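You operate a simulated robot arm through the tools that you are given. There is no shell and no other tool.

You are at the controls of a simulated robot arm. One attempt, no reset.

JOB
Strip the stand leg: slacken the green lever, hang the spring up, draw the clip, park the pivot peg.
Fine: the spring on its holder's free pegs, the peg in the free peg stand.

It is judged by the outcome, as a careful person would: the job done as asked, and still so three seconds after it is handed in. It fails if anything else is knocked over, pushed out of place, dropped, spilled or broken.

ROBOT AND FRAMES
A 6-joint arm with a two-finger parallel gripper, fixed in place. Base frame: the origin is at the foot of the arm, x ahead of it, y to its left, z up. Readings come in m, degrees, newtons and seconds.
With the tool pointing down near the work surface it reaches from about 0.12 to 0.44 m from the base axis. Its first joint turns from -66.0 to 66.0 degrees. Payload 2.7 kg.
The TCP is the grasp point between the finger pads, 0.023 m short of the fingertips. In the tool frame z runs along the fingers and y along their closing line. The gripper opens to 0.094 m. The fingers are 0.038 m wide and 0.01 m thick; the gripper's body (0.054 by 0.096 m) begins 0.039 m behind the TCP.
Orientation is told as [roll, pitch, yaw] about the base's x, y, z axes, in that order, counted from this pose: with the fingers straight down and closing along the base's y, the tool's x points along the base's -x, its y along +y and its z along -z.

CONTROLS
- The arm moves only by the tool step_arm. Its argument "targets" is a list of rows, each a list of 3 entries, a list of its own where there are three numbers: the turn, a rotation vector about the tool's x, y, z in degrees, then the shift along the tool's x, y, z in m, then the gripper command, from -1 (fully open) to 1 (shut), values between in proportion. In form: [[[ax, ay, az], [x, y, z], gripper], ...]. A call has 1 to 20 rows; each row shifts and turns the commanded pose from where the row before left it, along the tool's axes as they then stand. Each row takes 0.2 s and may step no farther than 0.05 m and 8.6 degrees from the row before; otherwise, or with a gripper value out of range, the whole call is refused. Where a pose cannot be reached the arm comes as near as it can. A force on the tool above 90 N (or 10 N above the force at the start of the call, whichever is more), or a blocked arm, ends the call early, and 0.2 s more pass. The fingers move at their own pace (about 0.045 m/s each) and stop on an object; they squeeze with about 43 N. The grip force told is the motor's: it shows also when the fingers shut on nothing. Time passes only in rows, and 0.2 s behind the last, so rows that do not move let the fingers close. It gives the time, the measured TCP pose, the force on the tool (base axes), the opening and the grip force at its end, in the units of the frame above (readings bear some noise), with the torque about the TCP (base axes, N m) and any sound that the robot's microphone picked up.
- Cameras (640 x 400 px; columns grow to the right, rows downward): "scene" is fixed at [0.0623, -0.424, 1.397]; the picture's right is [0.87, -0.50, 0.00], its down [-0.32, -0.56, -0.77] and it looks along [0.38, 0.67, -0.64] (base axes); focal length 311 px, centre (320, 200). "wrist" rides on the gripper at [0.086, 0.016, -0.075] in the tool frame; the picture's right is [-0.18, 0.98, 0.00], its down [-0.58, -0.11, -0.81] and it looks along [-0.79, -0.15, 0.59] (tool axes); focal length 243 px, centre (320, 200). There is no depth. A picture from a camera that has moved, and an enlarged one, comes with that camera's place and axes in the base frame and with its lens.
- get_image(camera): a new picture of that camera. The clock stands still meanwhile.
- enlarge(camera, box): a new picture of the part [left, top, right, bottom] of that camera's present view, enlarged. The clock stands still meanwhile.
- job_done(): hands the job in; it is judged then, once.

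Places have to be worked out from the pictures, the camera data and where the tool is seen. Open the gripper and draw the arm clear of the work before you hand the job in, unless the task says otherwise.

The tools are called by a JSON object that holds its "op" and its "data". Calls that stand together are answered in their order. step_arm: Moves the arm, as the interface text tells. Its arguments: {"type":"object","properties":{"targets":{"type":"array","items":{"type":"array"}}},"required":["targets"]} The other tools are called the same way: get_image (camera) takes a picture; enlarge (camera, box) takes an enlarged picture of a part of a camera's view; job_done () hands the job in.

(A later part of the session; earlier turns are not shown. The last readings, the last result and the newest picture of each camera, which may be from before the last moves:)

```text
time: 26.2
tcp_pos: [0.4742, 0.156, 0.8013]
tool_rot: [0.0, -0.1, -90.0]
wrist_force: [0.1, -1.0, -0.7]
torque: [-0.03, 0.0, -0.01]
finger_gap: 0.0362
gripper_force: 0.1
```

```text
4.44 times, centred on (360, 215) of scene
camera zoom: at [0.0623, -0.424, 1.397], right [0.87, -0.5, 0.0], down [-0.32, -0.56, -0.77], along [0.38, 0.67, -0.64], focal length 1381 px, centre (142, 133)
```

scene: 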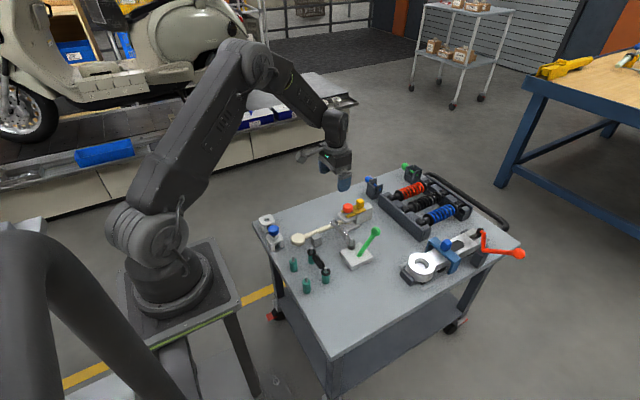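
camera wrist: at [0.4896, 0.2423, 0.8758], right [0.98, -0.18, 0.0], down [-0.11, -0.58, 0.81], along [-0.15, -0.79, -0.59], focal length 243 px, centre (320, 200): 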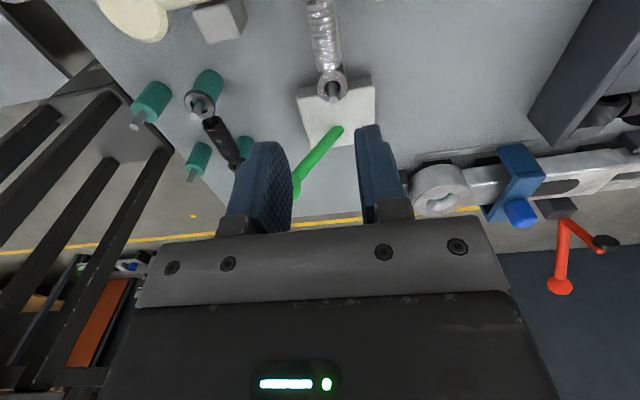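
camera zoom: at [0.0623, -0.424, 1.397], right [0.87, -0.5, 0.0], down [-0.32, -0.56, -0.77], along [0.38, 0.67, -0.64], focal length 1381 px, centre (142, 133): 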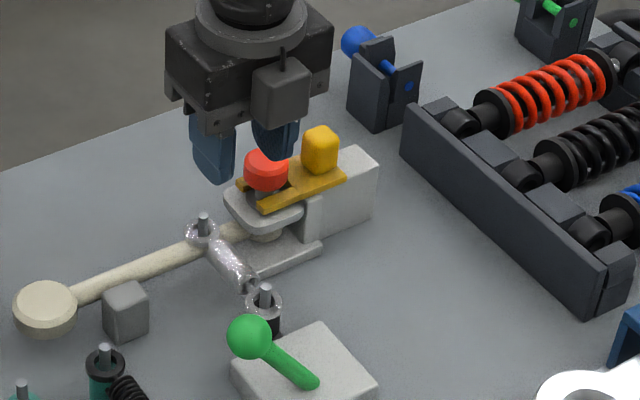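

The wrist view shows the coil running down to the lever block, as expected. I'll look at the whole scene picture to see how the gripper and camera bracket sit relative to the obstacles.

{"op": "get_image", "data": {"camera": "scene"}}

{"op": "enlarge", "data": {"camera": "scene", "box": [310, 120, 430, 220]}}

{"op": "enlarge", "data": {"camera": "wrist", "box": [220, 0, 440, 150]}}

```text
taken
```

scene: 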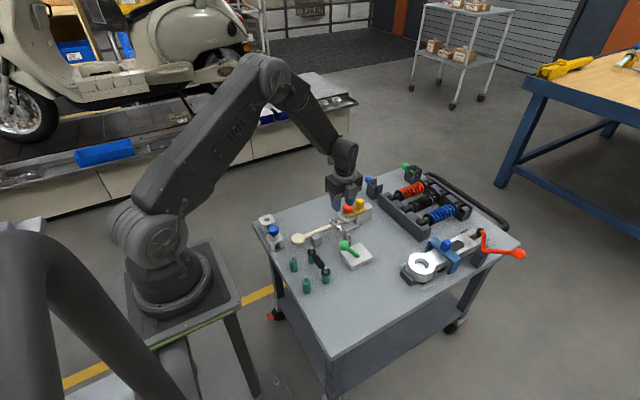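

```text
4.00 times, centred on (370, 170) of scene
camera zoom: at [0.0623, -0.424, 1.397], right [0.87, -0.5, 0.0], down [-0.32, -0.56, -0.77], along [0.38, 0.67, -0.64], focal length 1243 px, centre (120, 320)
```

zoom: 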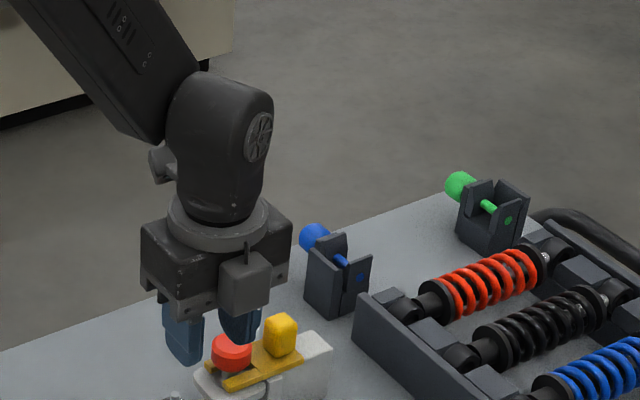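

```text
2.67 times, centred on (330, 75) of wrist
camera zoom: at [0.4896, 0.2423, 0.8758], right [0.98, -0.18, 0.0], down [-0.11, -0.58, 0.81], along [-0.15, -0.79, -0.59], focal length 647 px, centre (293, 533)
```

zoom: 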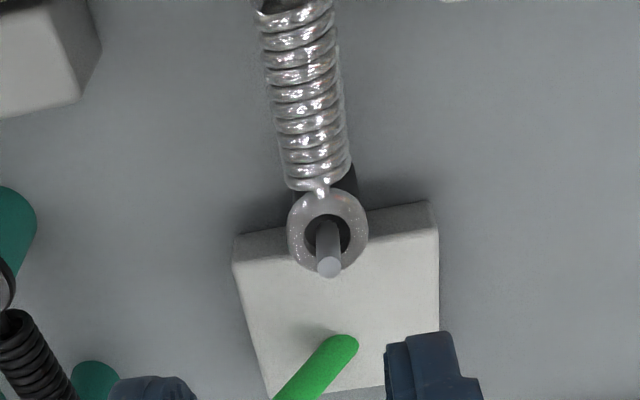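

A block on the gripper's front clears everything. The wrist view puts the spring axis at x ≈ 0.479 and the scene view at ≈ 0.474, so I'll descend partway for a closer look between the fingers.

{"op": "step_arm", "data": {"targets": [[[0, 0, 0], [0.001, 0.002, 0.03], 0.23], [[0, 0, 0], [0, 0, 0.033], 0.23], [[0, 0, 0], [0, 0, 0], 0.23], [[0, 0, 0], [0, 0, 0], 0.23]]}}

{"op": "enlarge", "data": {"camera": "wrist", "box": [220, 0, 440, 240]}}

{"op": "enlarge", "data": {"camera": "scene", "box": [320, 180, 390, 260]}}

```text
time: 27.2
tcp_pos: [0.4766, 0.1582, 0.7363]
tool_rot: [0.0, -0.1, -90.0]
wrist_force: [-0.1, 1.0, -0.3]
torque: [-0.02, -0.01, 0.03]
finger_gap: 0.0363
gripper_force: 0.1
```

```text
1.67 times, centred on (330, 120) of wrist
camera zoom: at [0.4914, 0.2433, 0.8117], right [0.98, -0.18, 0.0], down [-0.11, -0.58, 0.81], along [-0.15, -0.79, -0.59], focal length 404 px, centre (303, 333)
```

zoom: 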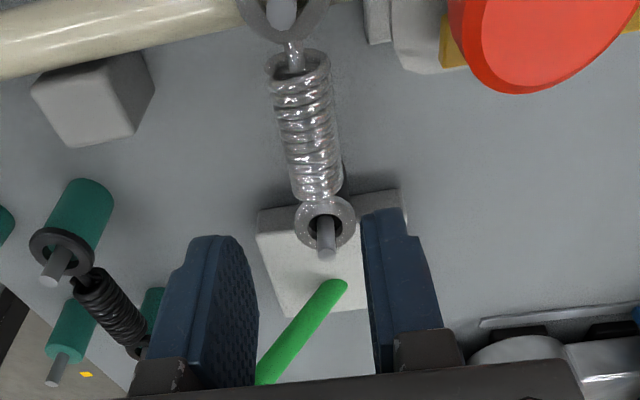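

```text
5.00 times, centred on (355, 220) of scene
camera zoom: at [0.0623, -0.424, 1.397], right [0.87, -0.5, 0.0], down [-0.32, -0.56, -0.77], along [0.38, 0.67, -0.64], focal length 1553 px, centre (145, 100)
```

zoom: 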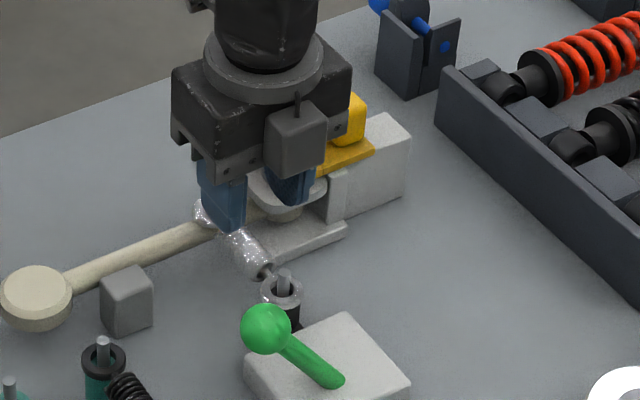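

Allowing for the spring lying a little lower than I assumed, its axis is at x ≈ 0.478, z ≈ 0.667, with the coil spanning y 0.144–0.194. I'll narrow the gap slightly, descend the fingers around the coil, and check before closing.

{"op": "step_arm", "data": {"targets": [[[0, 0, 0], [0, 0.002, 0.01], 0.32], [[0, 0, 0], [0, 0, 0.015], 0.32], [[0, 0, 0], [0, 0, 0.015], 0.32], [[0, 0, 0], [0, 0, 0.012], 0.32], [[0, 0, 0], [0, 0, 0], 0.32]]}}

{"op": "get_image", "data": {"camera": "wrist"}}

{"op": "enlarge", "data": {"camera": "scene", "box": [320, 190, 380, 250]}}

```text
time: 28.4
tcp_pos: [0.4776, 0.1571, 0.6849]
tool_rot: [0.0, 0.0, -90.1]
wrist_force: [-0.2, 0.3, -0.1]
torque: [0.01, -0.04, -0.02]
finger_gap: 0.0321
gripper_force: 0.0
```

```text
taken
camera wrist: at [0.4933, 0.2439, 0.7607], right [0.98, -0.18, 0.0], down [-0.11, -0.58, 0.81], along [-0.15, -0.79, -0.59], focal length 243 px, centre (320, 200)
```

wrist: 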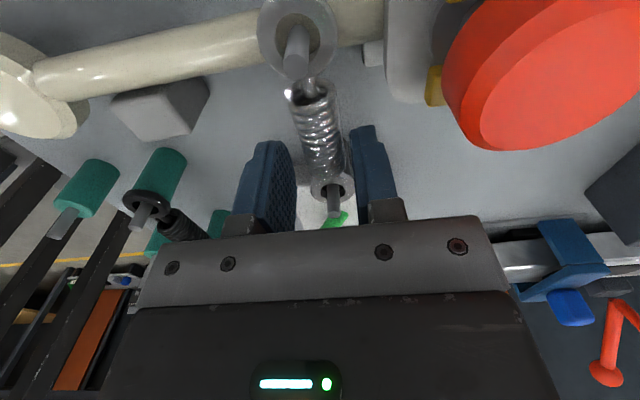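

```text
6.67 times, centred on (350, 220) of scene
camera zoom: at [0.0623, -0.424, 1.397], right [0.87, -0.5, 0.0], down [-0.32, -0.56, -0.77], along [0.38, 0.67, -0.64], focal length 2071 px, centre (120, 67)
```

zoom: 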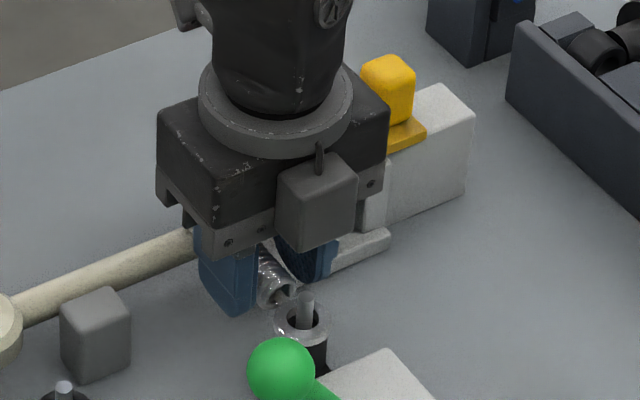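

The coil is between the fingers, about 2–3 mm toward the +x finger. I'll shift +2 mm in x, descend to z ≈ 0.669, then close.

{"op": "step_arm", "data": {"targets": [[[0, 0, 0], [0.001, 0.002, 0.005], 0.32], [[0, 0, 0], [0, 0, 0.006], 0.32], [[0, 0, 0], [0, 0, 0.005], 0.32], [[0, 0, 0], [0, 0, 0], 0.32]]}}

{"op": "get_image", "data": {"camera": "wrist"}}

{"op": "enlarge", "data": {"camera": "scene", "box": [320, 190, 380, 250]}}

```text
time: 29.4
tcp_pos: [0.4789, 0.1584, 0.6697]
tool_rot: [0.0, 0.0, -90.1]
wrist_force: [0.3, -0.4, 0.5]
torque: [0.02, 0.0, -0.02]
finger_gap: 0.032
gripper_force: 0.0
```

```text
taken
camera wrist: at [0.4955, 0.2451, 0.7442], right [0.98, -0.18, 0.0], down [-0.11, -0.58, 0.81], along [-0.15, -0.79, -0.59], focal length 243 px, centre (320, 200)
```

wrist: 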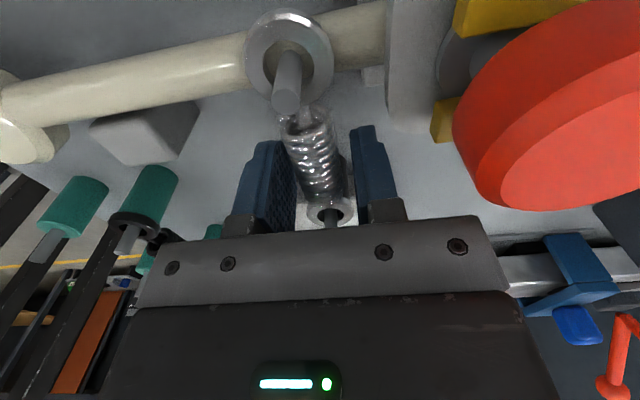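

```text
6.67 times, centred on (350, 220) of scene
camera zoom: at [0.0623, -0.424, 1.397], right [0.87, -0.5, 0.0], down [-0.32, -0.56, -0.77], along [0.38, 0.67, -0.64], focal length 2071 px, centre (120, 67)
```

zoom: 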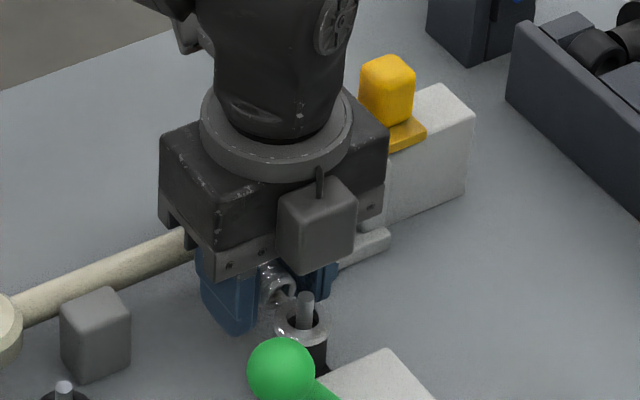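

The coil is centred between the pads at grip height. Closing now.

{"op": "step_arm", "data": {"targets": [[[0, 0, 0], [0, 0, 0], 0.5], [[0, 0, 0], [0, 0, 0], 0.7], [[0, 0, 0], [0, 0, 0], 1], [[0, 0, 0], [0, 0, 0], 1], [[0, 0, 0], [0, 0, 0], 1]]}}

{"op": "get_image", "data": {"camera": "wrist"}}

```text
time: 30.6
tcp_pos: [0.4799, 0.1592, 0.6696]
tool_rot: [0.0, -0.1, -90.0]
wrist_force: [0.5, -0.7, -0.1]
torque: [0.05, 0.02, 0.02]
finger_gap: 0.0205
gripper_force: 42.6
```

```text
taken
camera wrist: at [0.4954, 0.245, 0.7443], right [0.98, -0.18, 0.0], down [-0.11, -0.58, 0.81], along [-0.15, -0.79, -0.59], focal length 243 px, centre (320, 200)
```

wrist: 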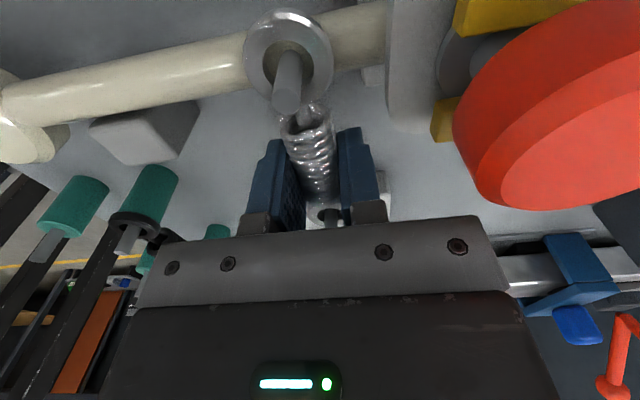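

The coil is gripped (gap 0.0205) with almost no side force. I'll lift slowly straight up.

{"op": "step_arm", "data": {"targets": [[[0, 0, 0], [0, 0, -0.004], 1], [[0, 0, 0], [0, 0, -0.006], 1], [[0, 0, 0], [0, 0, -0.008], 1], [[0, 0, 0], [0, 0, -0.008], 1], [[0, 0, 0], [0, 0, -0.008], 1], [[0, 0, 0], [0, 0, 0], 1]]}}

{"op": "get_image", "data": {"camera": "wrist"}}

{"op": "enlarge", "data": {"camera": "scene", "box": [320, 180, 390, 250]}}

```text
time: 32.0
tcp_pos: [0.4795, 0.1603, 0.703]
tool_rot: [-0.1, 0.0, -90.0]
wrist_force: [-0.6, 0.7, 0.9]
torque: [0.01, 0.02, 0.02]
finger_gap: 0.0204
gripper_force: 43.1
```

```text
taken
camera wrist: at [0.4955, 0.2455, 0.7784], right [0.98, -0.18, 0.0], down [-0.11, -0.58, 0.81], along [-0.15, -0.79, -0.59], focal length 243 px, centre (320, 200)
```

wrist: 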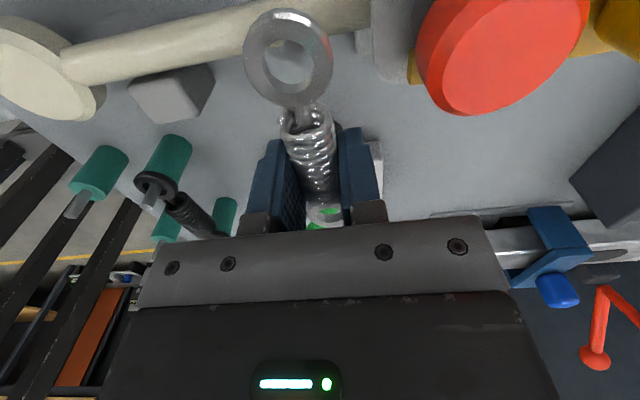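

```text
5.71 times, centred on (355, 215) of scene
camera zoom: at [0.0623, -0.424, 1.397], right [0.87, -0.5, 0.0], down [-0.32, -0.56, -0.77], along [0.38, 0.67, -0.64], focal length 1775 px, centre (120, 114)
```

zoom: 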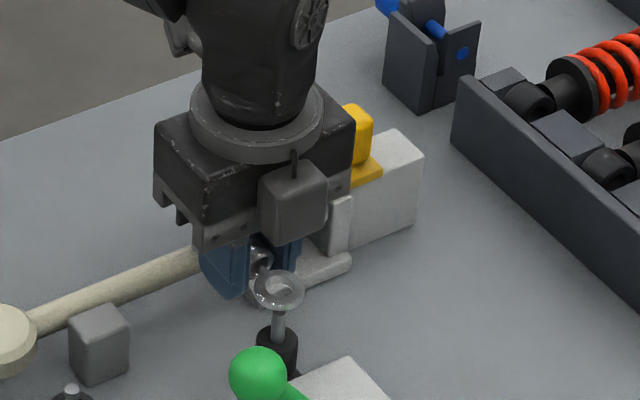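

Both rings are free of their posts. The scene measurements agree on the displacement from posts to free pegs, (-0.185, -0.073), so the target TCP is about (0.294, 0.086). I'll rise and carry the spring over.

{"op": "step_arm", "data": {"targets": [[[0, 0, 0], [0, 0, -0.03], 1], [[0, 0, 0], [0, 0, -0.03], 1], [[0, 0, 0], [-0.012, -0.03, 0], 1], [[0, 0, 0], [-0.012, -0.03, 0], 1], [[0, 0, 0], [-0.012, -0.03, 0], 1], [[0, 0, 0], [-0.012, -0.03, 0], 1], [[0, 0, 0], [-0.012, -0.03, 0], 1], [[0, 0, 0], [-0.013, -0.035, 0], 1], [[0, 0, 0], [0, 0, 0], 1], [[0, 0, 0], [0, 0, 0], 1]]}}

{"op": "get_image", "data": {"camera": "wrist"}}

{"op": "enlarge", "data": {"camera": "scene", "box": [260, 190, 350, 300]}}

```text
time: 34.2
tcp_pos: [0.2935, 0.0867, 0.7638]
tool_rot: [0.1, 0.0, -90.0]
wrist_force: [0.0, -0.4, -0.4]
torque: [-0.01, 0.03, 0.03]
finger_gap: 0.0205
gripper_force: 42.9
```

```text
taken
camera wrist: at [0.3096, 0.1727, 0.8386], right [0.98, -0.18, 0.0], down [-0.11, -0.58, 0.81], along [-0.15, -0.79, -0.59], focal length 243 px, centre (320, 200)
```

wrist: 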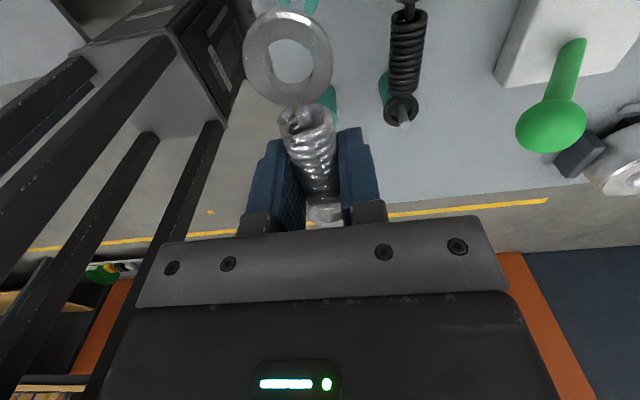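

```text
3.64 times, centred on (305, 245) of scene
camera zoom: at [0.0623, -0.424, 1.397], right [0.87, -0.5, 0.0], down [-0.32, -0.56, -0.77], along [0.38, 0.67, -0.64], focal length 1130 px, centre (374, 36)
```

zoom: 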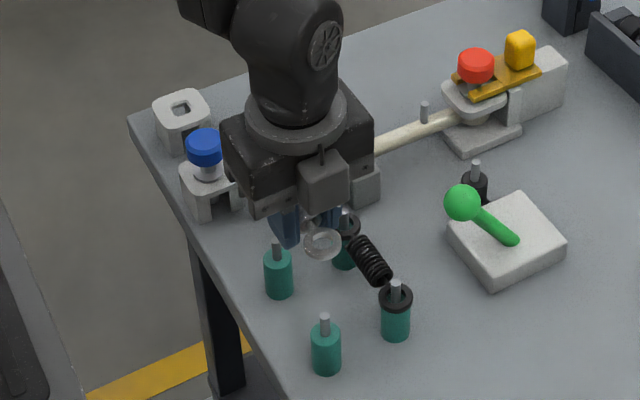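

The rings are hanging over the free pegs, as planned. I'll descend to about 2 cm above the peg tips and compare ring and peg in both views.

{"op": "step_arm", "data": {"targets": [[[0, 0, 0], [0, 0, 0.02], 1], [[0, 0, 0], [0, 0, 0.02], 1], [[0, 0, 0], [0, 0, 0.012], 1], [[0, 0, 0], [0, 0, 0], 1], [[0, 0, 0], [0, 0, 0], 1]]}}

{"op": "enlarge", "data": {"camera": "wrist", "box": [220, 0, 420, 230]}}

{"op": "enlarge", "data": {"camera": "scene", "box": [270, 220, 340, 300]}}

```text
time: 35.4
tcp_pos: [0.2938, 0.0867, 0.7109]
tool_rot: [0.0, 0.0, -89.9]
wrist_force: [0.8, -0.1, -0.3]
torque: [0.03, 0.01, 0.0]
finger_gap: 0.0203
gripper_force: 42.7
```

```text
1.74 times, centred on (320, 115) of wrist
camera zoom: at [0.3095, 0.1726, 0.7865], right [0.98, -0.18, 0.0], down [-0.11, -0.58, 0.81], along [-0.15, -0.79, -0.59], focal length 422 px, centre (320, 348)
```

zoom: 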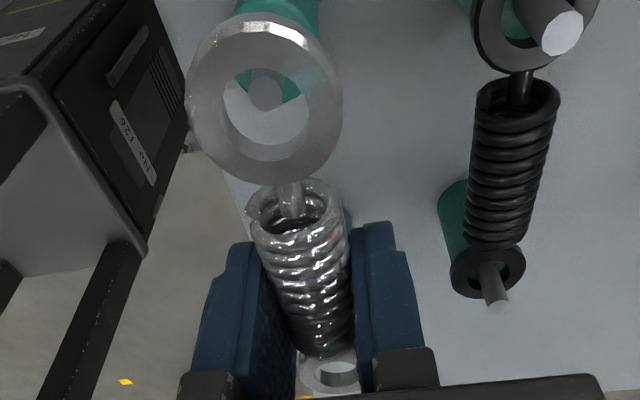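

```text
5.00 times, centred on (305, 260) of scene
camera zoom: at [0.0623, -0.424, 1.397], right [0.87, -0.5, 0.0], down [-0.32, -0.56, -0.77], along [0.38, 0.67, -0.64], focal length 1553 px, centre (395, -100)
```

zoom: 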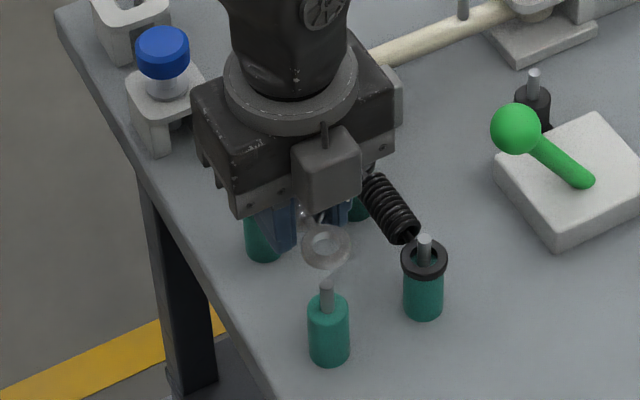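

Comparing ring with peg in both views, the rings need to move about -4 mm in x and -7 mm in y. I'll apply that, descend to just above the tips and recheck.

{"op": "step_arm", "data": {"targets": [[[0, 0, 0], [-0.007, -0.004, 0], 1], [[0, 0, 0], [0, 0, 0.012], 1], [[0, 0, 0], [0, 0, 0], 1], [[0, 0, 0], [0, 0, 0], 1]]}}

{"op": "enlarge", "data": {"camera": "wrist", "box": [220, 0, 420, 230]}}

{"op": "enlarge", "data": {"camera": "scene", "box": [280, 235, 330, 295]}}

```text
time: 36.4
tcp_pos: [0.2908, 0.0791, 0.6992]
tool_rot: [0.0, 0.0, -90.0]
wrist_force: [0.2, -0.8, -0.4]
torque: [0.01, -0.02, 0.0]
finger_gap: 0.0206
gripper_force: 43.1
```

```text
1.74 times, centred on (320, 115) of wrist
camera zoom: at [0.3058, 0.1651, 0.7745], right [0.98, -0.18, 0.0], down [-0.11, -0.58, 0.81], along [-0.15, -0.79, -0.59], focal length 422 px, centre (320, 348)
```

zoom: 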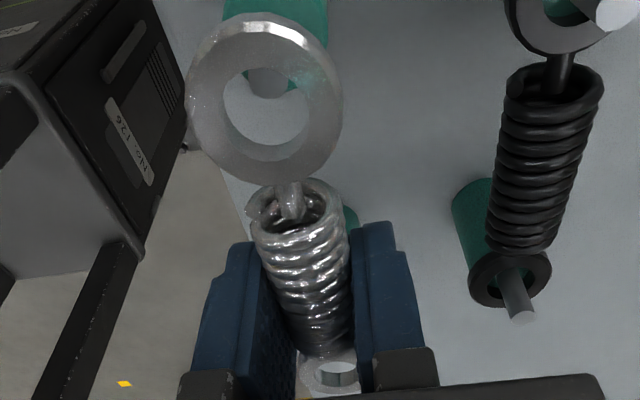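

```text
6.67 times, centred on (305, 265) of scene
camera zoom: at [0.0623, -0.424, 1.397], right [0.87, -0.5, 0.0], down [-0.32, -0.56, -0.77], along [0.38, 0.67, -0.64], focal length 2071 px, centre (420, -233)
```

zoom: 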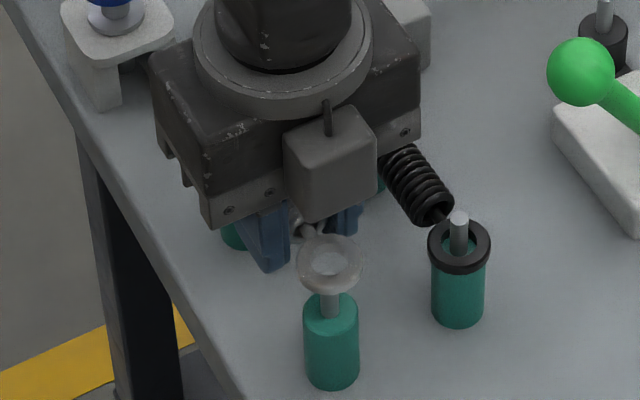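

Ring and peg now agree to about 1 mm in both views. I'll lower carefully while monitoring force.

{"op": "step_arm", "data": {"targets": [[[0, 0, 0], [0, 0, 0.006], 1], [[0, 0, 0], [0, 0, 0.006], 1], [[0, 0, 0], [0, 0, 0.005], 1], [[0, 0, 0], [0, 0, 0], 1]]}}

{"op": "enlarge", "data": {"camera": "wrist", "box": [220, 0, 420, 230]}}

{"op": "enlarge", "data": {"camera": "scene", "box": [280, 235, 330, 295]}}

```text
time: 37.4
tcp_pos: [0.2896, 0.0791, 0.6824]
tool_rot: [0.0, -0.1, -90.0]
wrist_force: [-0.4, 0.6, -0.5]
torque: [-0.02, 0.01, 0.01]
finger_gap: 0.0205
gripper_force: 42.8
```

```text
1.74 times, centred on (320, 115) of wrist
camera zoom: at [0.3059, 0.1653, 0.7573], right [0.98, -0.18, 0.0], down [-0.11, -0.58, 0.81], along [-0.15, -0.79, -0.59], focal length 422 px, centre (320, 348)
```

zoom: 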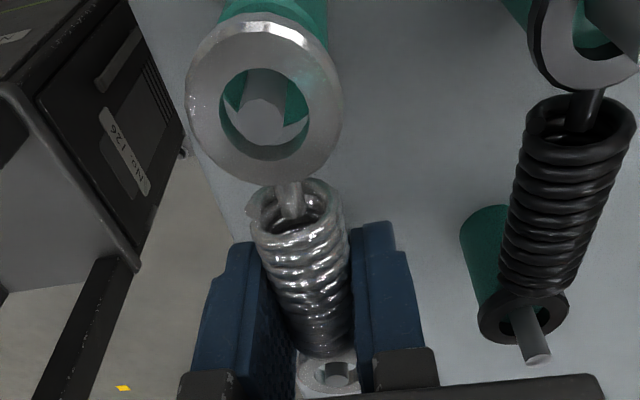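

```text
6.67 times, centred on (305, 265) of scene
camera zoom: at [0.0623, -0.424, 1.397], right [0.87, -0.5, 0.0], down [-0.32, -0.56, -0.77], along [0.38, 0.67, -0.64], focal length 2071 px, centre (420, -233)
```

zoom: 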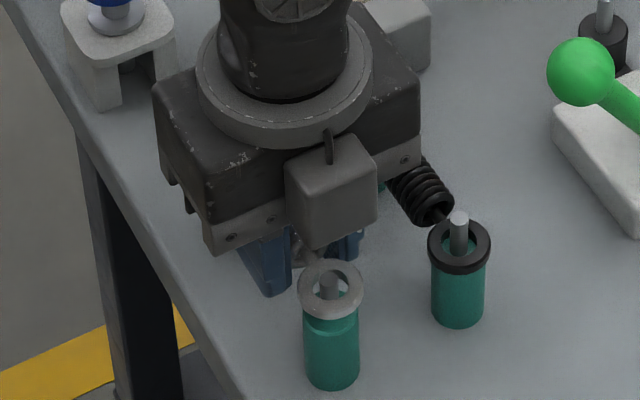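

Both pegs now show inside the rings and there's no force. I'll continue down until the rings seat.

{"op": "step_arm", "data": {"targets": [[[0, 0, 0], [0, 0, 0.004], 1], [[0, 0, 0], [0, 0, 0.004], 1], [[0, 0, 0], [0, 0, 0.003], 1], [[0, 0, 0], [0, 0, 0], 1]]}}

{"op": "enlarge", "data": {"camera": "wrist", "box": [220, 0, 420, 230]}}

{"op": "enlarge", "data": {"camera": "scene", "box": [280, 235, 330, 295]}}

```text
time: 38.4
tcp_pos: [0.2906, 0.0798, 0.6708]
tool_rot: [0.1, 0.0, -89.9]
wrist_force: [-0.2, -0.2, -0.4]
torque: [0.03, 0.0, -0.01]
finger_gap: 0.0207
gripper_force: 42.6
```

```text
1.74 times, centred on (320, 115) of wrist
camera zoom: at [0.3059, 0.1656, 0.7462], right [0.98, -0.18, 0.0], down [-0.11, -0.58, 0.81], along [-0.15, -0.79, -0.59], focal length 422 px, centre (320, 348)
```

zoom: 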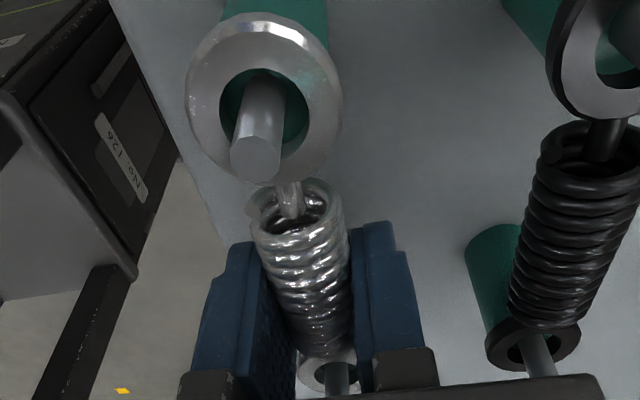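

```text
6.67 times, centred on (305, 265) of scene
camera zoom: at [0.0623, -0.424, 1.397], right [0.87, -0.5, 0.0], down [-0.32, -0.56, -0.77], along [0.38, 0.67, -0.64], focal length 2071 px, centre (420, -233)
```

zoom: 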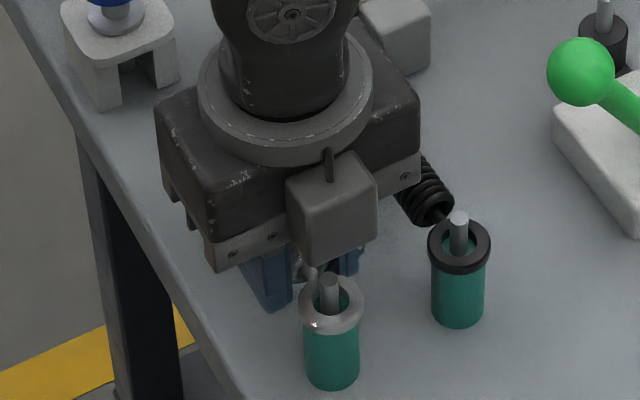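

Pegs are through both rings, which sit about 2 mm above the seated height seen on the black spring. I'll lower a little more until contact.

{"op": "step_arm", "data": {"targets": [[[0, 0, 0], [0, 0, 0.001], 1], [[0, 0, 0], [0, 0, 0.001], 1], [[0, 0, 0], [0, 0, 0.001], 1], [[0, 0, 0], [0, 0, 0], 1]]}}

{"op": "enlarge", "data": {"camera": "scene", "box": [280, 235, 330, 295]}}

```text
time: 39.4
tcp_pos: [0.2904, 0.0792, 0.6688]
tool_rot: [0.1, 0.0, -90.0]
wrist_force: [-4.2, -1.8, 21.6]
torque: [0.13, 0.02, -0.15]
finger_gap: 0.0203
gripper_force: 42.3
```

```text
6.67 times, centred on (305, 265) of scene
camera zoom: at [0.0621, -0.4241, 1.397], right [0.87, -0.5, 0.0], down [-0.32, -0.56, -0.77], along [0.38, 0.67, -0.64], focal length 2071 px, centre (420, -233)
```

zoom: 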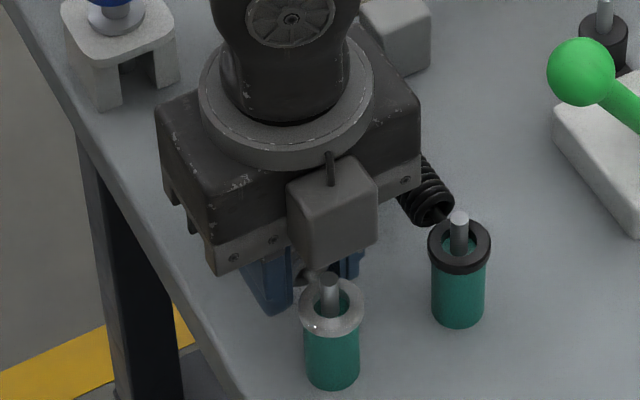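

Contact: +21.6 N, so the rings are seated. I'll ease up 1.5 mm and open the fingers slowly.

{"op": "step_arm", "data": {"targets": [[[0, 0, 0], [0, 0, -0.0015], 1], [[0, 0, 0], [0, 0, 0], 0.5], [[0, 0, 0], [0, 0, 0], 0.35], [[0, 0, 0], [0, 0, 0], 0.25], [[0, 0, 0], [0, 0, 0], 0.25]]}}

{"op": "get_image", "data": {"camera": "wrist"}}

```text
time: 40.6
tcp_pos: [0.2907, 0.0805, 0.6703]
tool_rot: [0.1, 0.0, -90.0]
wrist_force: [0.0, 0.0, 0.0]
torque: [-0.03, 0.03, -0.04]
finger_gap: 0.0352
gripper_force: 0.0
```

```text
taken
camera wrist: at [0.3059, 0.1658, 0.7451], right [0.98, -0.18, 0.0], down [-0.11, -0.58, 0.81], along [-0.15, -0.79, -0.59], focal length 243 px, centre (320, 200)
```

wrist: 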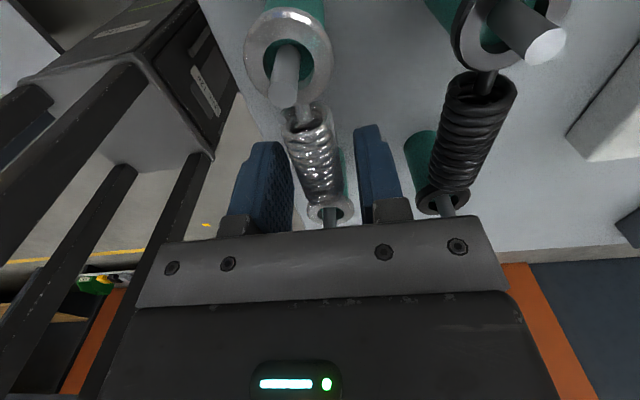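

The spring is released and hanging on both pegs. I'll withdraw straight up and check it.

{"op": "step_arm", "data": {"targets": [[[0, 0, 0], [0, 0, -0.01], 0.25], [[0, 0, 0], [0, 0, -0.02], 0.25], [[0, 0, 0], [0, 0, -0.03], 0.25], [[0, 0, 0], [0, 0, -0.04], 0.25], [[0, 0, 0], [0, 0, -0.04], 0.25], [[0, 0, 0], [0, 0, 0], 0]]}}

{"op": "get_image", "data": {"camera": "wrist"}}

{"op": "enlarge", "data": {"camera": "scene", "box": [250, 200, 350, 300]}}

```text
time: 42.0
tcp_pos: [0.2908, 0.0795, 0.8102]
tool_rot: [0.0, 0.0, -89.9]
wrist_force: [0.8, 0.2, 0.0]
torque: [-0.02, -0.01, 0.02]
finger_gap: 0.0472
gripper_force: 0.0
```

```text
taken
camera wrist: at [0.3055, 0.1655, 0.8852], right [0.98, -0.18, 0.0], down [-0.11, -0.58, 0.81], along [-0.15, -0.79, -0.59], focal length 243 px, centre (320, 200)
```

wrist: 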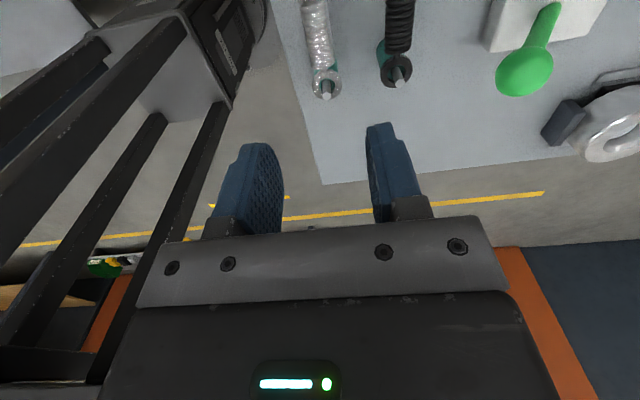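

```text
4.00 times, centred on (300, 250) of scene
camera zoom: at [0.0623, -0.424, 1.397], right [0.87, -0.5, 0.0], down [-0.32, -0.56, -0.77], along [0.38, 0.67, -0.64], focal length 1243 px, centre (400, 0)
```

zoom: 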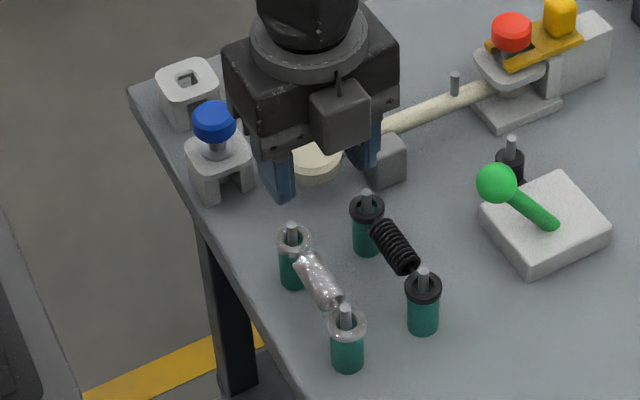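

The spring hangs on both free pegs and the lever stays slack. Now the clip: its yellow tab is at about (0.579, 0.21, 0.71). I'll turn back to yaw 0 and move above it.

{"op": "step_arm", "data": {"targets": [[[0, 0, -8.5], [0, 0, -0.004], -0.5], [[0, 0, -8.5], [0, 0, -0.004], -0.5], [[0, 0, -8.5], [0, 0, -0.004], -1], [[0, 0, -8.5], [0, 0, 0], -1], [[0, 0, -8.5], [0, 0, 0], -1], [[0, 0, -8.5], [0, 0, 0], -1], [[0, 0, -8.5], [0, 0, 0], -1], [[0, 0, -8.5], [0, 0, 0], -1], [[0, 0, -8.5], [0, 0, 0], -1], [[0, 0, -8.5], [0, 0, 0], -1], [[0, 0, -5], [0, 0, 0], -1], [[0, 0, 0], [-0.03, 0.02, 0], -1], [[0, 0, 0], [-0.035, 0.025, 0], -1], [[0, 0, 0], [-0.035, 0.025, 0], -1], [[0, 0, 0], [-0.035, 0.025, 0], -1], [[0, 0, 0], [-0.035, 0.02, 0], -1], [[0, 0, 0], [-0.035, 0.015, 0], -1], [[0, 0, 0], [-0.035, 0, 0], -1], [[0, 0, 0], [0, 0, 0], -1], [[0, 0, 0], [0, 0, 0], -1]]}}

{"op": "get_image", "data": {"camera": "wrist"}}

{"op": "get_image", "data": {"camera": "scene"}}

```text
time: 46.2
tcp_pos: [0.5306, 0.2092, 0.8225]
tool_rot: [0.0, 0.0, -0.1]
wrist_force: [-0.8, -0.3, 0.0]
torque: [-0.01, 0.0, 0.0]
finger_gap: 0.094
gripper_force: 0.1
```

```text
taken
camera wrist: at [0.4431, 0.2258, 0.8973], right [0.18, 0.98, 0.0], down [0.58, -0.11, 0.81], along [0.79, -0.15, -0.59], focal length 243 px, centre (320, 200)
```

wrist: 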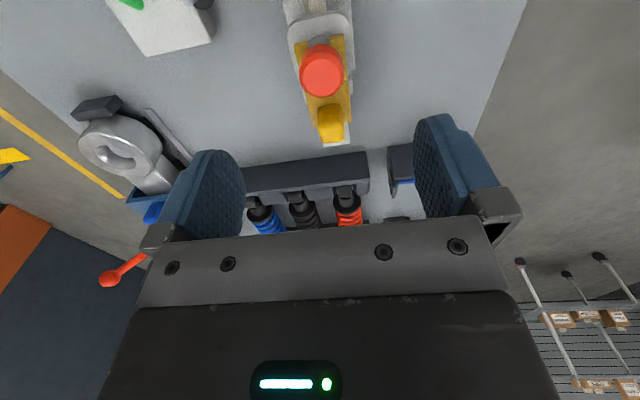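

```text
taken
```

scene: 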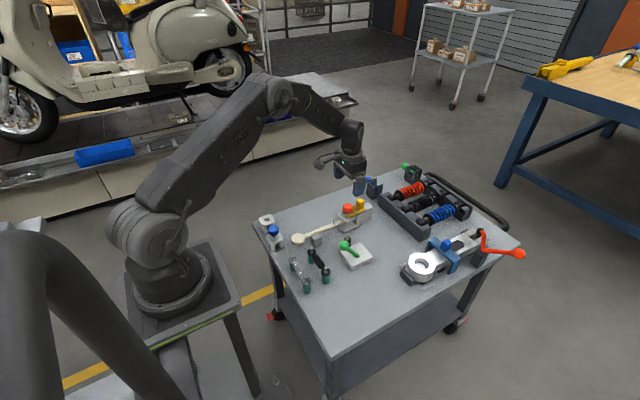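

I'll zoom in on the clip and peg from here.

{"op": "enlarge", "data": {"camera": "wrist", "box": [250, 0, 420, 160]}}

{"op": "enlarge", "data": {"camera": "scene", "box": [330, 190, 390, 245]}}

```text
2.50 times, centred on (335, 80) of wrist
camera zoom: at [0.4431, 0.2258, 0.8973], right [0.18, 0.98, 0.0], down [0.58, -0.11, 0.81], along [0.79, -0.15, -0.59], focal length 606 px, centre (282, 500)
```

zoom: 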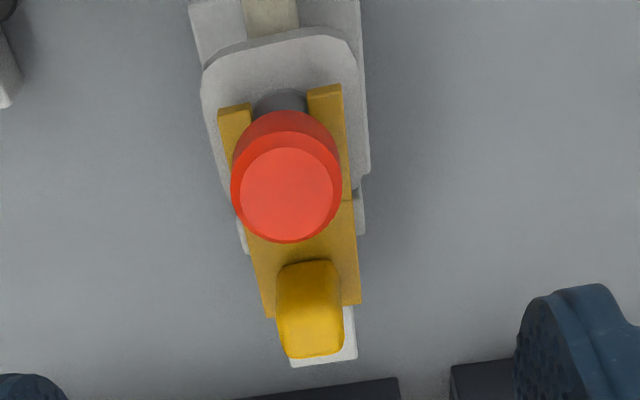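

```text
7.27 times, centred on (360, 218) of scene
camera zoom: at [0.0623, -0.424, 1.397], right [0.87, -0.5, 0.0], down [-0.32, -0.56, -0.77], along [0.38, 0.67, -0.64], focal length 2259 px, centre (29, 73)
```

zoom: 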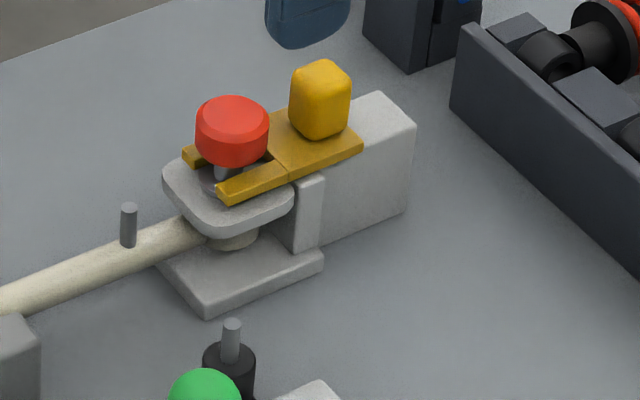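

The tab centre is at about (0.578, 0.211), its top near z 0.722, with the clip plate top near 0.692. I'll move over the tab, checking reach on the way down.

{"op": "step_arm", "data": {"targets": [[[0, 0, 0], [-0.024, 0.0005, 0.02], -1], [[0, 0, 0], [-0.023, 0.0005, 0.02], -1], [[0, 0, 0], [0, 0, 0.02], -1], [[0, 0, 0], [0, 0, 0], -1], [[0, 0, 0], [0, 0, 0], -1]]}}

{"op": "get_image", "data": {"camera": "wrist"}}

{"op": "enlarge", "data": {"camera": "scene", "box": [330, 180, 410, 250]}}

```text
time: 47.4
tcp_pos: [0.5772, 0.2099, 0.7616]
tool_rot: [0.1, 0.0, 0.0]
wrist_force: [-0.2, 0.1, 0.4]
torque: [-0.06, -0.02, 0.0]
finger_gap: 0.094
gripper_force: 0.2
```

```text
taken
camera wrist: at [0.4907, 0.2264, 0.8371], right [0.18, 0.98, 0.0], down [0.58, -0.11, 0.81], along [0.79, -0.15, -0.59], focal length 243 px, centre (320, 200)
```

wrist: 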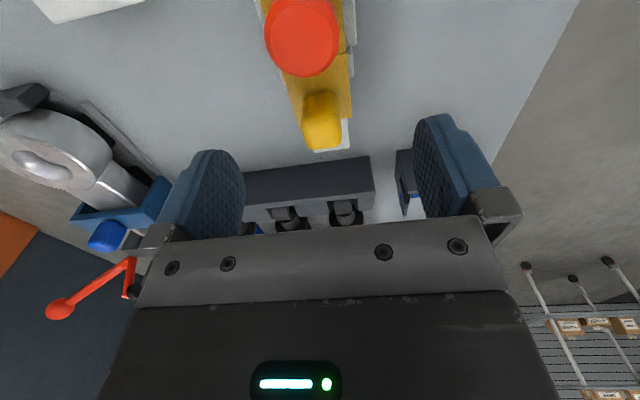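

```text
5.71 times, centred on (370, 215) of scene
camera zoom: at [0.0623, -0.424, 1.397], right [0.87, -0.5, 0.0], down [-0.32, -0.56, -0.77], along [0.38, 0.67, -0.64], focal length 1775 px, centre (34, 114)
```

zoom: 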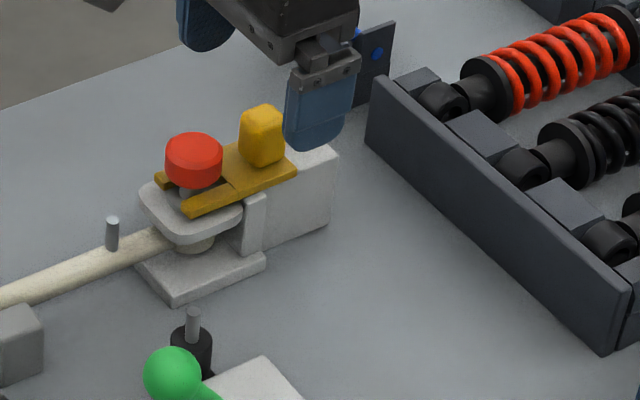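

Reach is fine and the tab is centred. I'll narrow the gap and descend to grip height in small steps.

{"op": "step_arm", "data": {"targets": [[[0, 0, 0], [0, 0, 0.012], -0.4], [[0, 0, 0], [0, 0, 0.012], -0.2], [[0, 0, 0], [0, 0, 0.01], 0], [[0, 0, 0], [0, 0, 0.006], 0], [[0, 0, 0], [0, 0, 0], 0]]}}

{"op": "get_image", "data": {"camera": "wrist"}}

{"op": "enlarge", "data": {"camera": "scene", "box": [330, 180, 410, 250]}}

```text
time: 48.6
tcp_pos: [0.5766, 0.2108, 0.7211]
tool_rot: [0.0, 0.0, -0.1]
wrist_force: [1.1, 1.2, -0.6]
torque: [-0.03, -0.03, 0.02]
finger_gap: 0.0468
gripper_force: 0.1
```

```text
taken
camera wrist: at [0.4907, 0.2264, 0.7972], right [0.18, 0.98, 0.0], down [0.58, -0.11, 0.81], along [0.79, -0.15, -0.59], focal length 243 px, centre (320, 200)
```

wrist: 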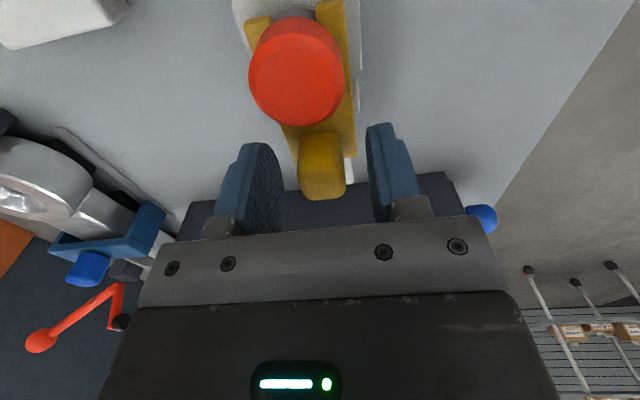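

```text
5.71 times, centred on (370, 215) of scene
camera zoom: at [0.0623, -0.424, 1.397], right [0.87, -0.5, 0.0], down [-0.32, -0.56, -0.77], along [0.38, 0.67, -0.64], focal length 1775 px, centre (34, 114)
```

zoom: 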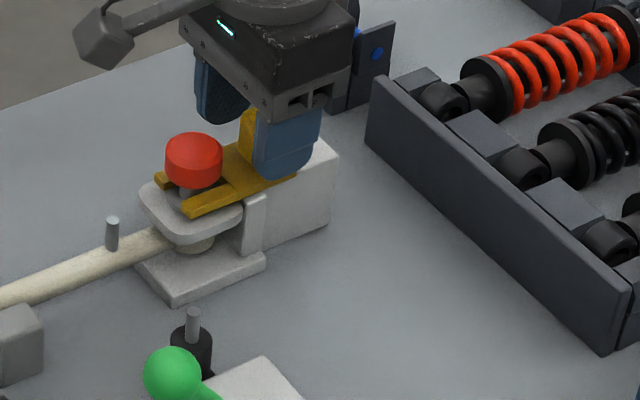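

The tab is between the pads, and the tips are about 5 mm above the plate. Closing.

{"op": "step_arm", "data": {"targets": [[[0, 0, 0], [0, 0, 0.001], 0.3], [[0, 0, 0], [0, 0, 0], 0.6], [[0, 0, 0], [0, 0, 0], 1], [[0, 0, 0], [0, 0, 0], 1], [[0, 0, 0], [0, 0, 0], 1]]}}

{"op": "get_image", "data": {"camera": "wrist"}}

```text
time: 49.8
tcp_pos: [0.5783, 0.2106, 0.7215]
tool_rot: [0.0, 0.0, 0.0]
wrist_force: [0.5, -0.5, -0.9]
torque: [-0.03, 0.08, -0.04]
finger_gap: 0.0238
gripper_force: 44.8
```

```text
taken
camera wrist: at [0.4907, 0.2261, 0.7961], right [0.18, 0.98, 0.0], down [0.58, -0.11, 0.81], along [0.79, -0.15, -0.59], focal length 243 px, centre (320, 200)
```

wrist: 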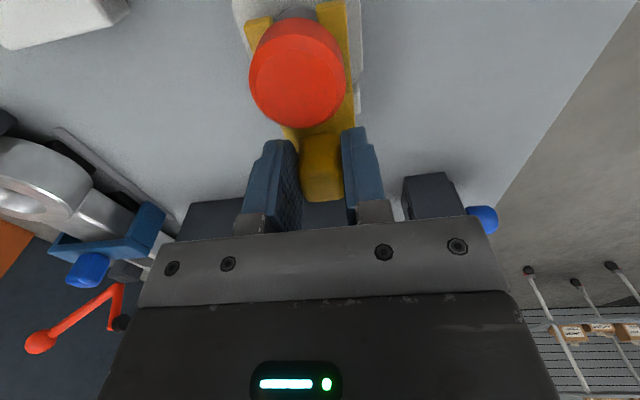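

The tab is firmly held (gap 0.0238). I'll draw the clip straight back along +x in small steps, watching the force.

{"op": "step_arm", "data": {"targets": [[[0, 0, 0], [-0.002, 0, 0], 1], [[0, 0, 0], [-0.003, 0, 0], 1], [[0, 0, 0], [-0.003, 0, 0], 1], [[0, 0, 0], [-0.003, 0, 0], 1], [[0, 0, 0], [0, 0, 0], 1]]}}

{"op": "get_image", "data": {"camera": "wrist"}}

{"op": "enlarge", "data": {"camera": "scene", "box": [330, 180, 410, 250]}}

```text
time: 51.0
tcp_pos: [0.5881, 0.2088, 0.7209]
tool_rot: [0.0, 0.1, 0.0]
wrist_force: [0.4, -2.9, 0.1]
torque: [-0.12, 0.51, 0.02]
finger_gap: 0.0236
gripper_force: 44.9
```

```text
taken
camera wrist: at [0.5012, 0.2261, 0.7961], right [0.18, 0.98, 0.0], down [0.58, -0.11, 0.81], along [0.79, -0.15, -0.59], focal length 243 px, centre (320, 200)
```

wrist: 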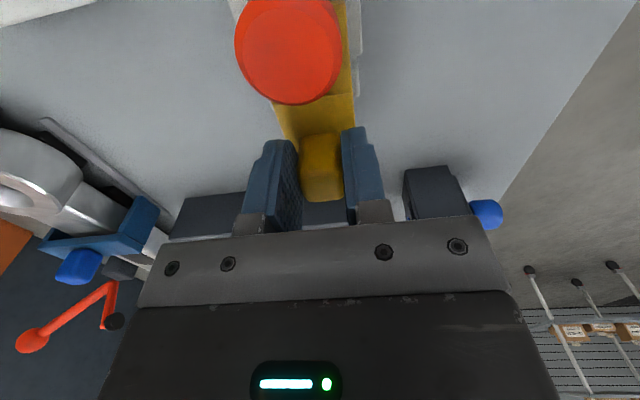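

```text
5.71 times, centred on (370, 215) of scene
camera zoom: at [0.0623, -0.4241, 1.397], right [0.87, -0.5, 0.0], down [-0.32, -0.56, -0.77], along [0.38, 0.67, -0.64], focal length 1775 px, centre (34, 114)
```

zoom: 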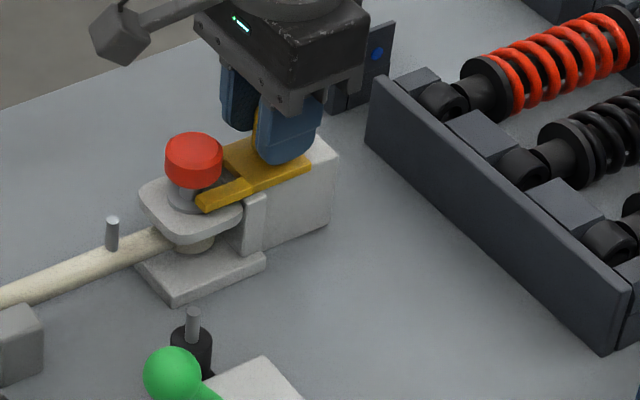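

The clip slides freely. I'll continue another 3 cm to clear the peg.

{"op": "step_arm", "data": {"targets": [[[0, 0, 0], [-0.004, 0, 0], 1], [[0, 0, 0], [-0.004, 0, 0], 1], [[0, 0, 0], [-0.004, 0, 0], 1], [[0, 0, 0], [-0.004, 0, 0], 1], [[0, 0, 0], [-0.004, 0, 0], 1], [[0, 0, 0], [-0.004, 0, 0], 1], [[0, 0, 0], [0, 0, 0], 1]]}}

{"op": "get_image", "data": {"camera": "wrist"}}

{"op": "enlarge", "data": {"camera": "scene", "box": [330, 180, 410, 250]}}

```text
time: 52.6
tcp_pos: [0.5892, 0.2097, 0.7199]
tool_rot: [0.2, 0.2, 0.2]
wrist_force: [2.2, 28.9, -25.5]
torque: [-0.26, -0.75, -0.4]
finger_gap: 0.024
gripper_force: 44.8
out of reach, approached as far as the arm can: row 1, 2, 3, 4, 5, 6
```

```text
taken
camera wrist: at [0.5014, 0.2254, 0.7966], right [0.18, 0.98, 0.0], down [0.58, -0.11, 0.8], along [0.79, -0.14, -0.6], focal length 243 px, centre (320, 200)
```

wrist: 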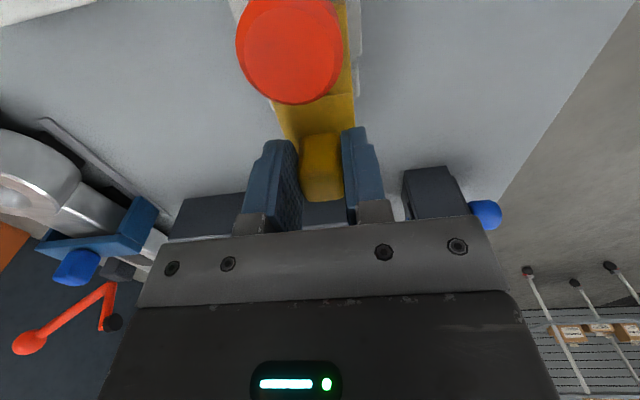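

```text
5.71 times, centred on (370, 215) of scene
camera zoom: at [0.0628, -0.4233, 1.3972], right [0.87, -0.5, 0.0], down [-0.32, -0.56, -0.77], along [0.38, 0.67, -0.64], focal length 1775 px, centre (34, 114)
```

zoom: 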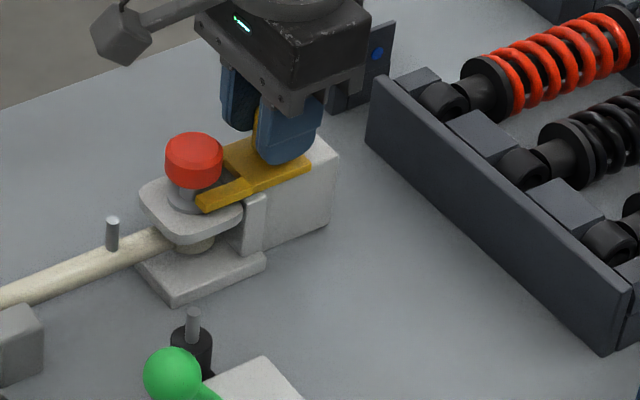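

The arm ran out of reach at x ≈ 0.59 with the tool vertical, so I'll tilt the fingers outward and regrip. First I'll step the command back to relieve the strain.

{"op": "step_arm", "data": {"targets": [[[0, 0, 0], [0.003, 0, 0], 1], [[0, 0, 0], [0, 0, 0], 1]]}}

```text
time: 53.2
tcp_pos: [0.5849, 0.2102, 0.7206]
tool_rot: [0.3, 0.3, 0.2]
wrist_force: [-0.1, 29.2, -26.2]
torque: [-0.3, -0.64, -0.39]
finger_gap: 0.0239
gripper_force: 45.3
```

The command has been clamped to the reachable pose, with some strain in y and z. I'll open the fingers to release the tab where it sits, then re-level.

{"op": "step_arm", "data": {"targets": [[[0, 0, 0], [0, 0, 0], 0.4], [[0, 0, 0], [0, 0, 0], 0.1], [[0, 0, 0], [0, 0, 0], 0], [[0, 0, 0], [0, 0, -0.003], -0.1]]}}

{"op": "get_image", "data": {"camera": "wrist"}}

{"op": "enlarge", "data": {"camera": "scene", "box": [330, 180, 410, 250]}}

```text
time: 54.2
tcp_pos: [0.5875, 0.2056, 0.7258]
tool_rot: [0.0, 0.0, 0.0]
wrist_force: [1.0, -0.2, 0.4]
torque: [0.03, 0.04, 0.04]
finger_gap: 0.0516
gripper_force: 0.0
```

```text
taken
camera wrist: at [0.5003, 0.2216, 0.8017], right [0.18, 0.98, 0.0], down [0.58, -0.11, 0.81], along [0.79, -0.15, -0.59], focal length 243 px, centre (320, 200)
```

wrist: 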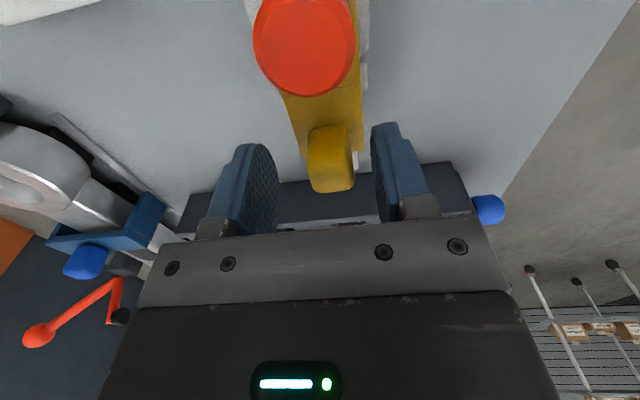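

```text
5.71 times, centred on (370, 215) of scene
camera zoom: at [0.0623, -0.424, 1.397], right [0.87, -0.5, 0.0], down [-0.32, -0.56, -0.77], along [0.38, 0.67, -0.64], focal length 1775 px, centre (34, 114)
```

zoom: 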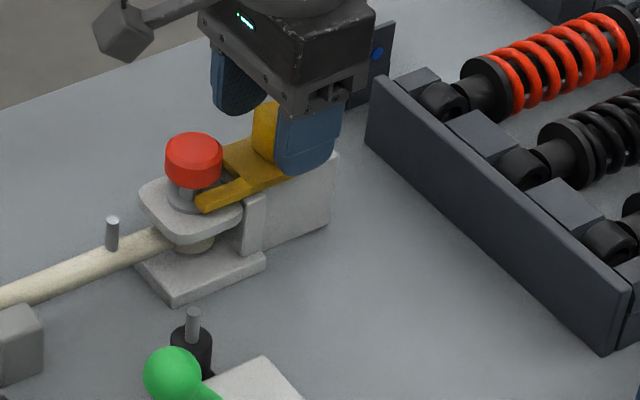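

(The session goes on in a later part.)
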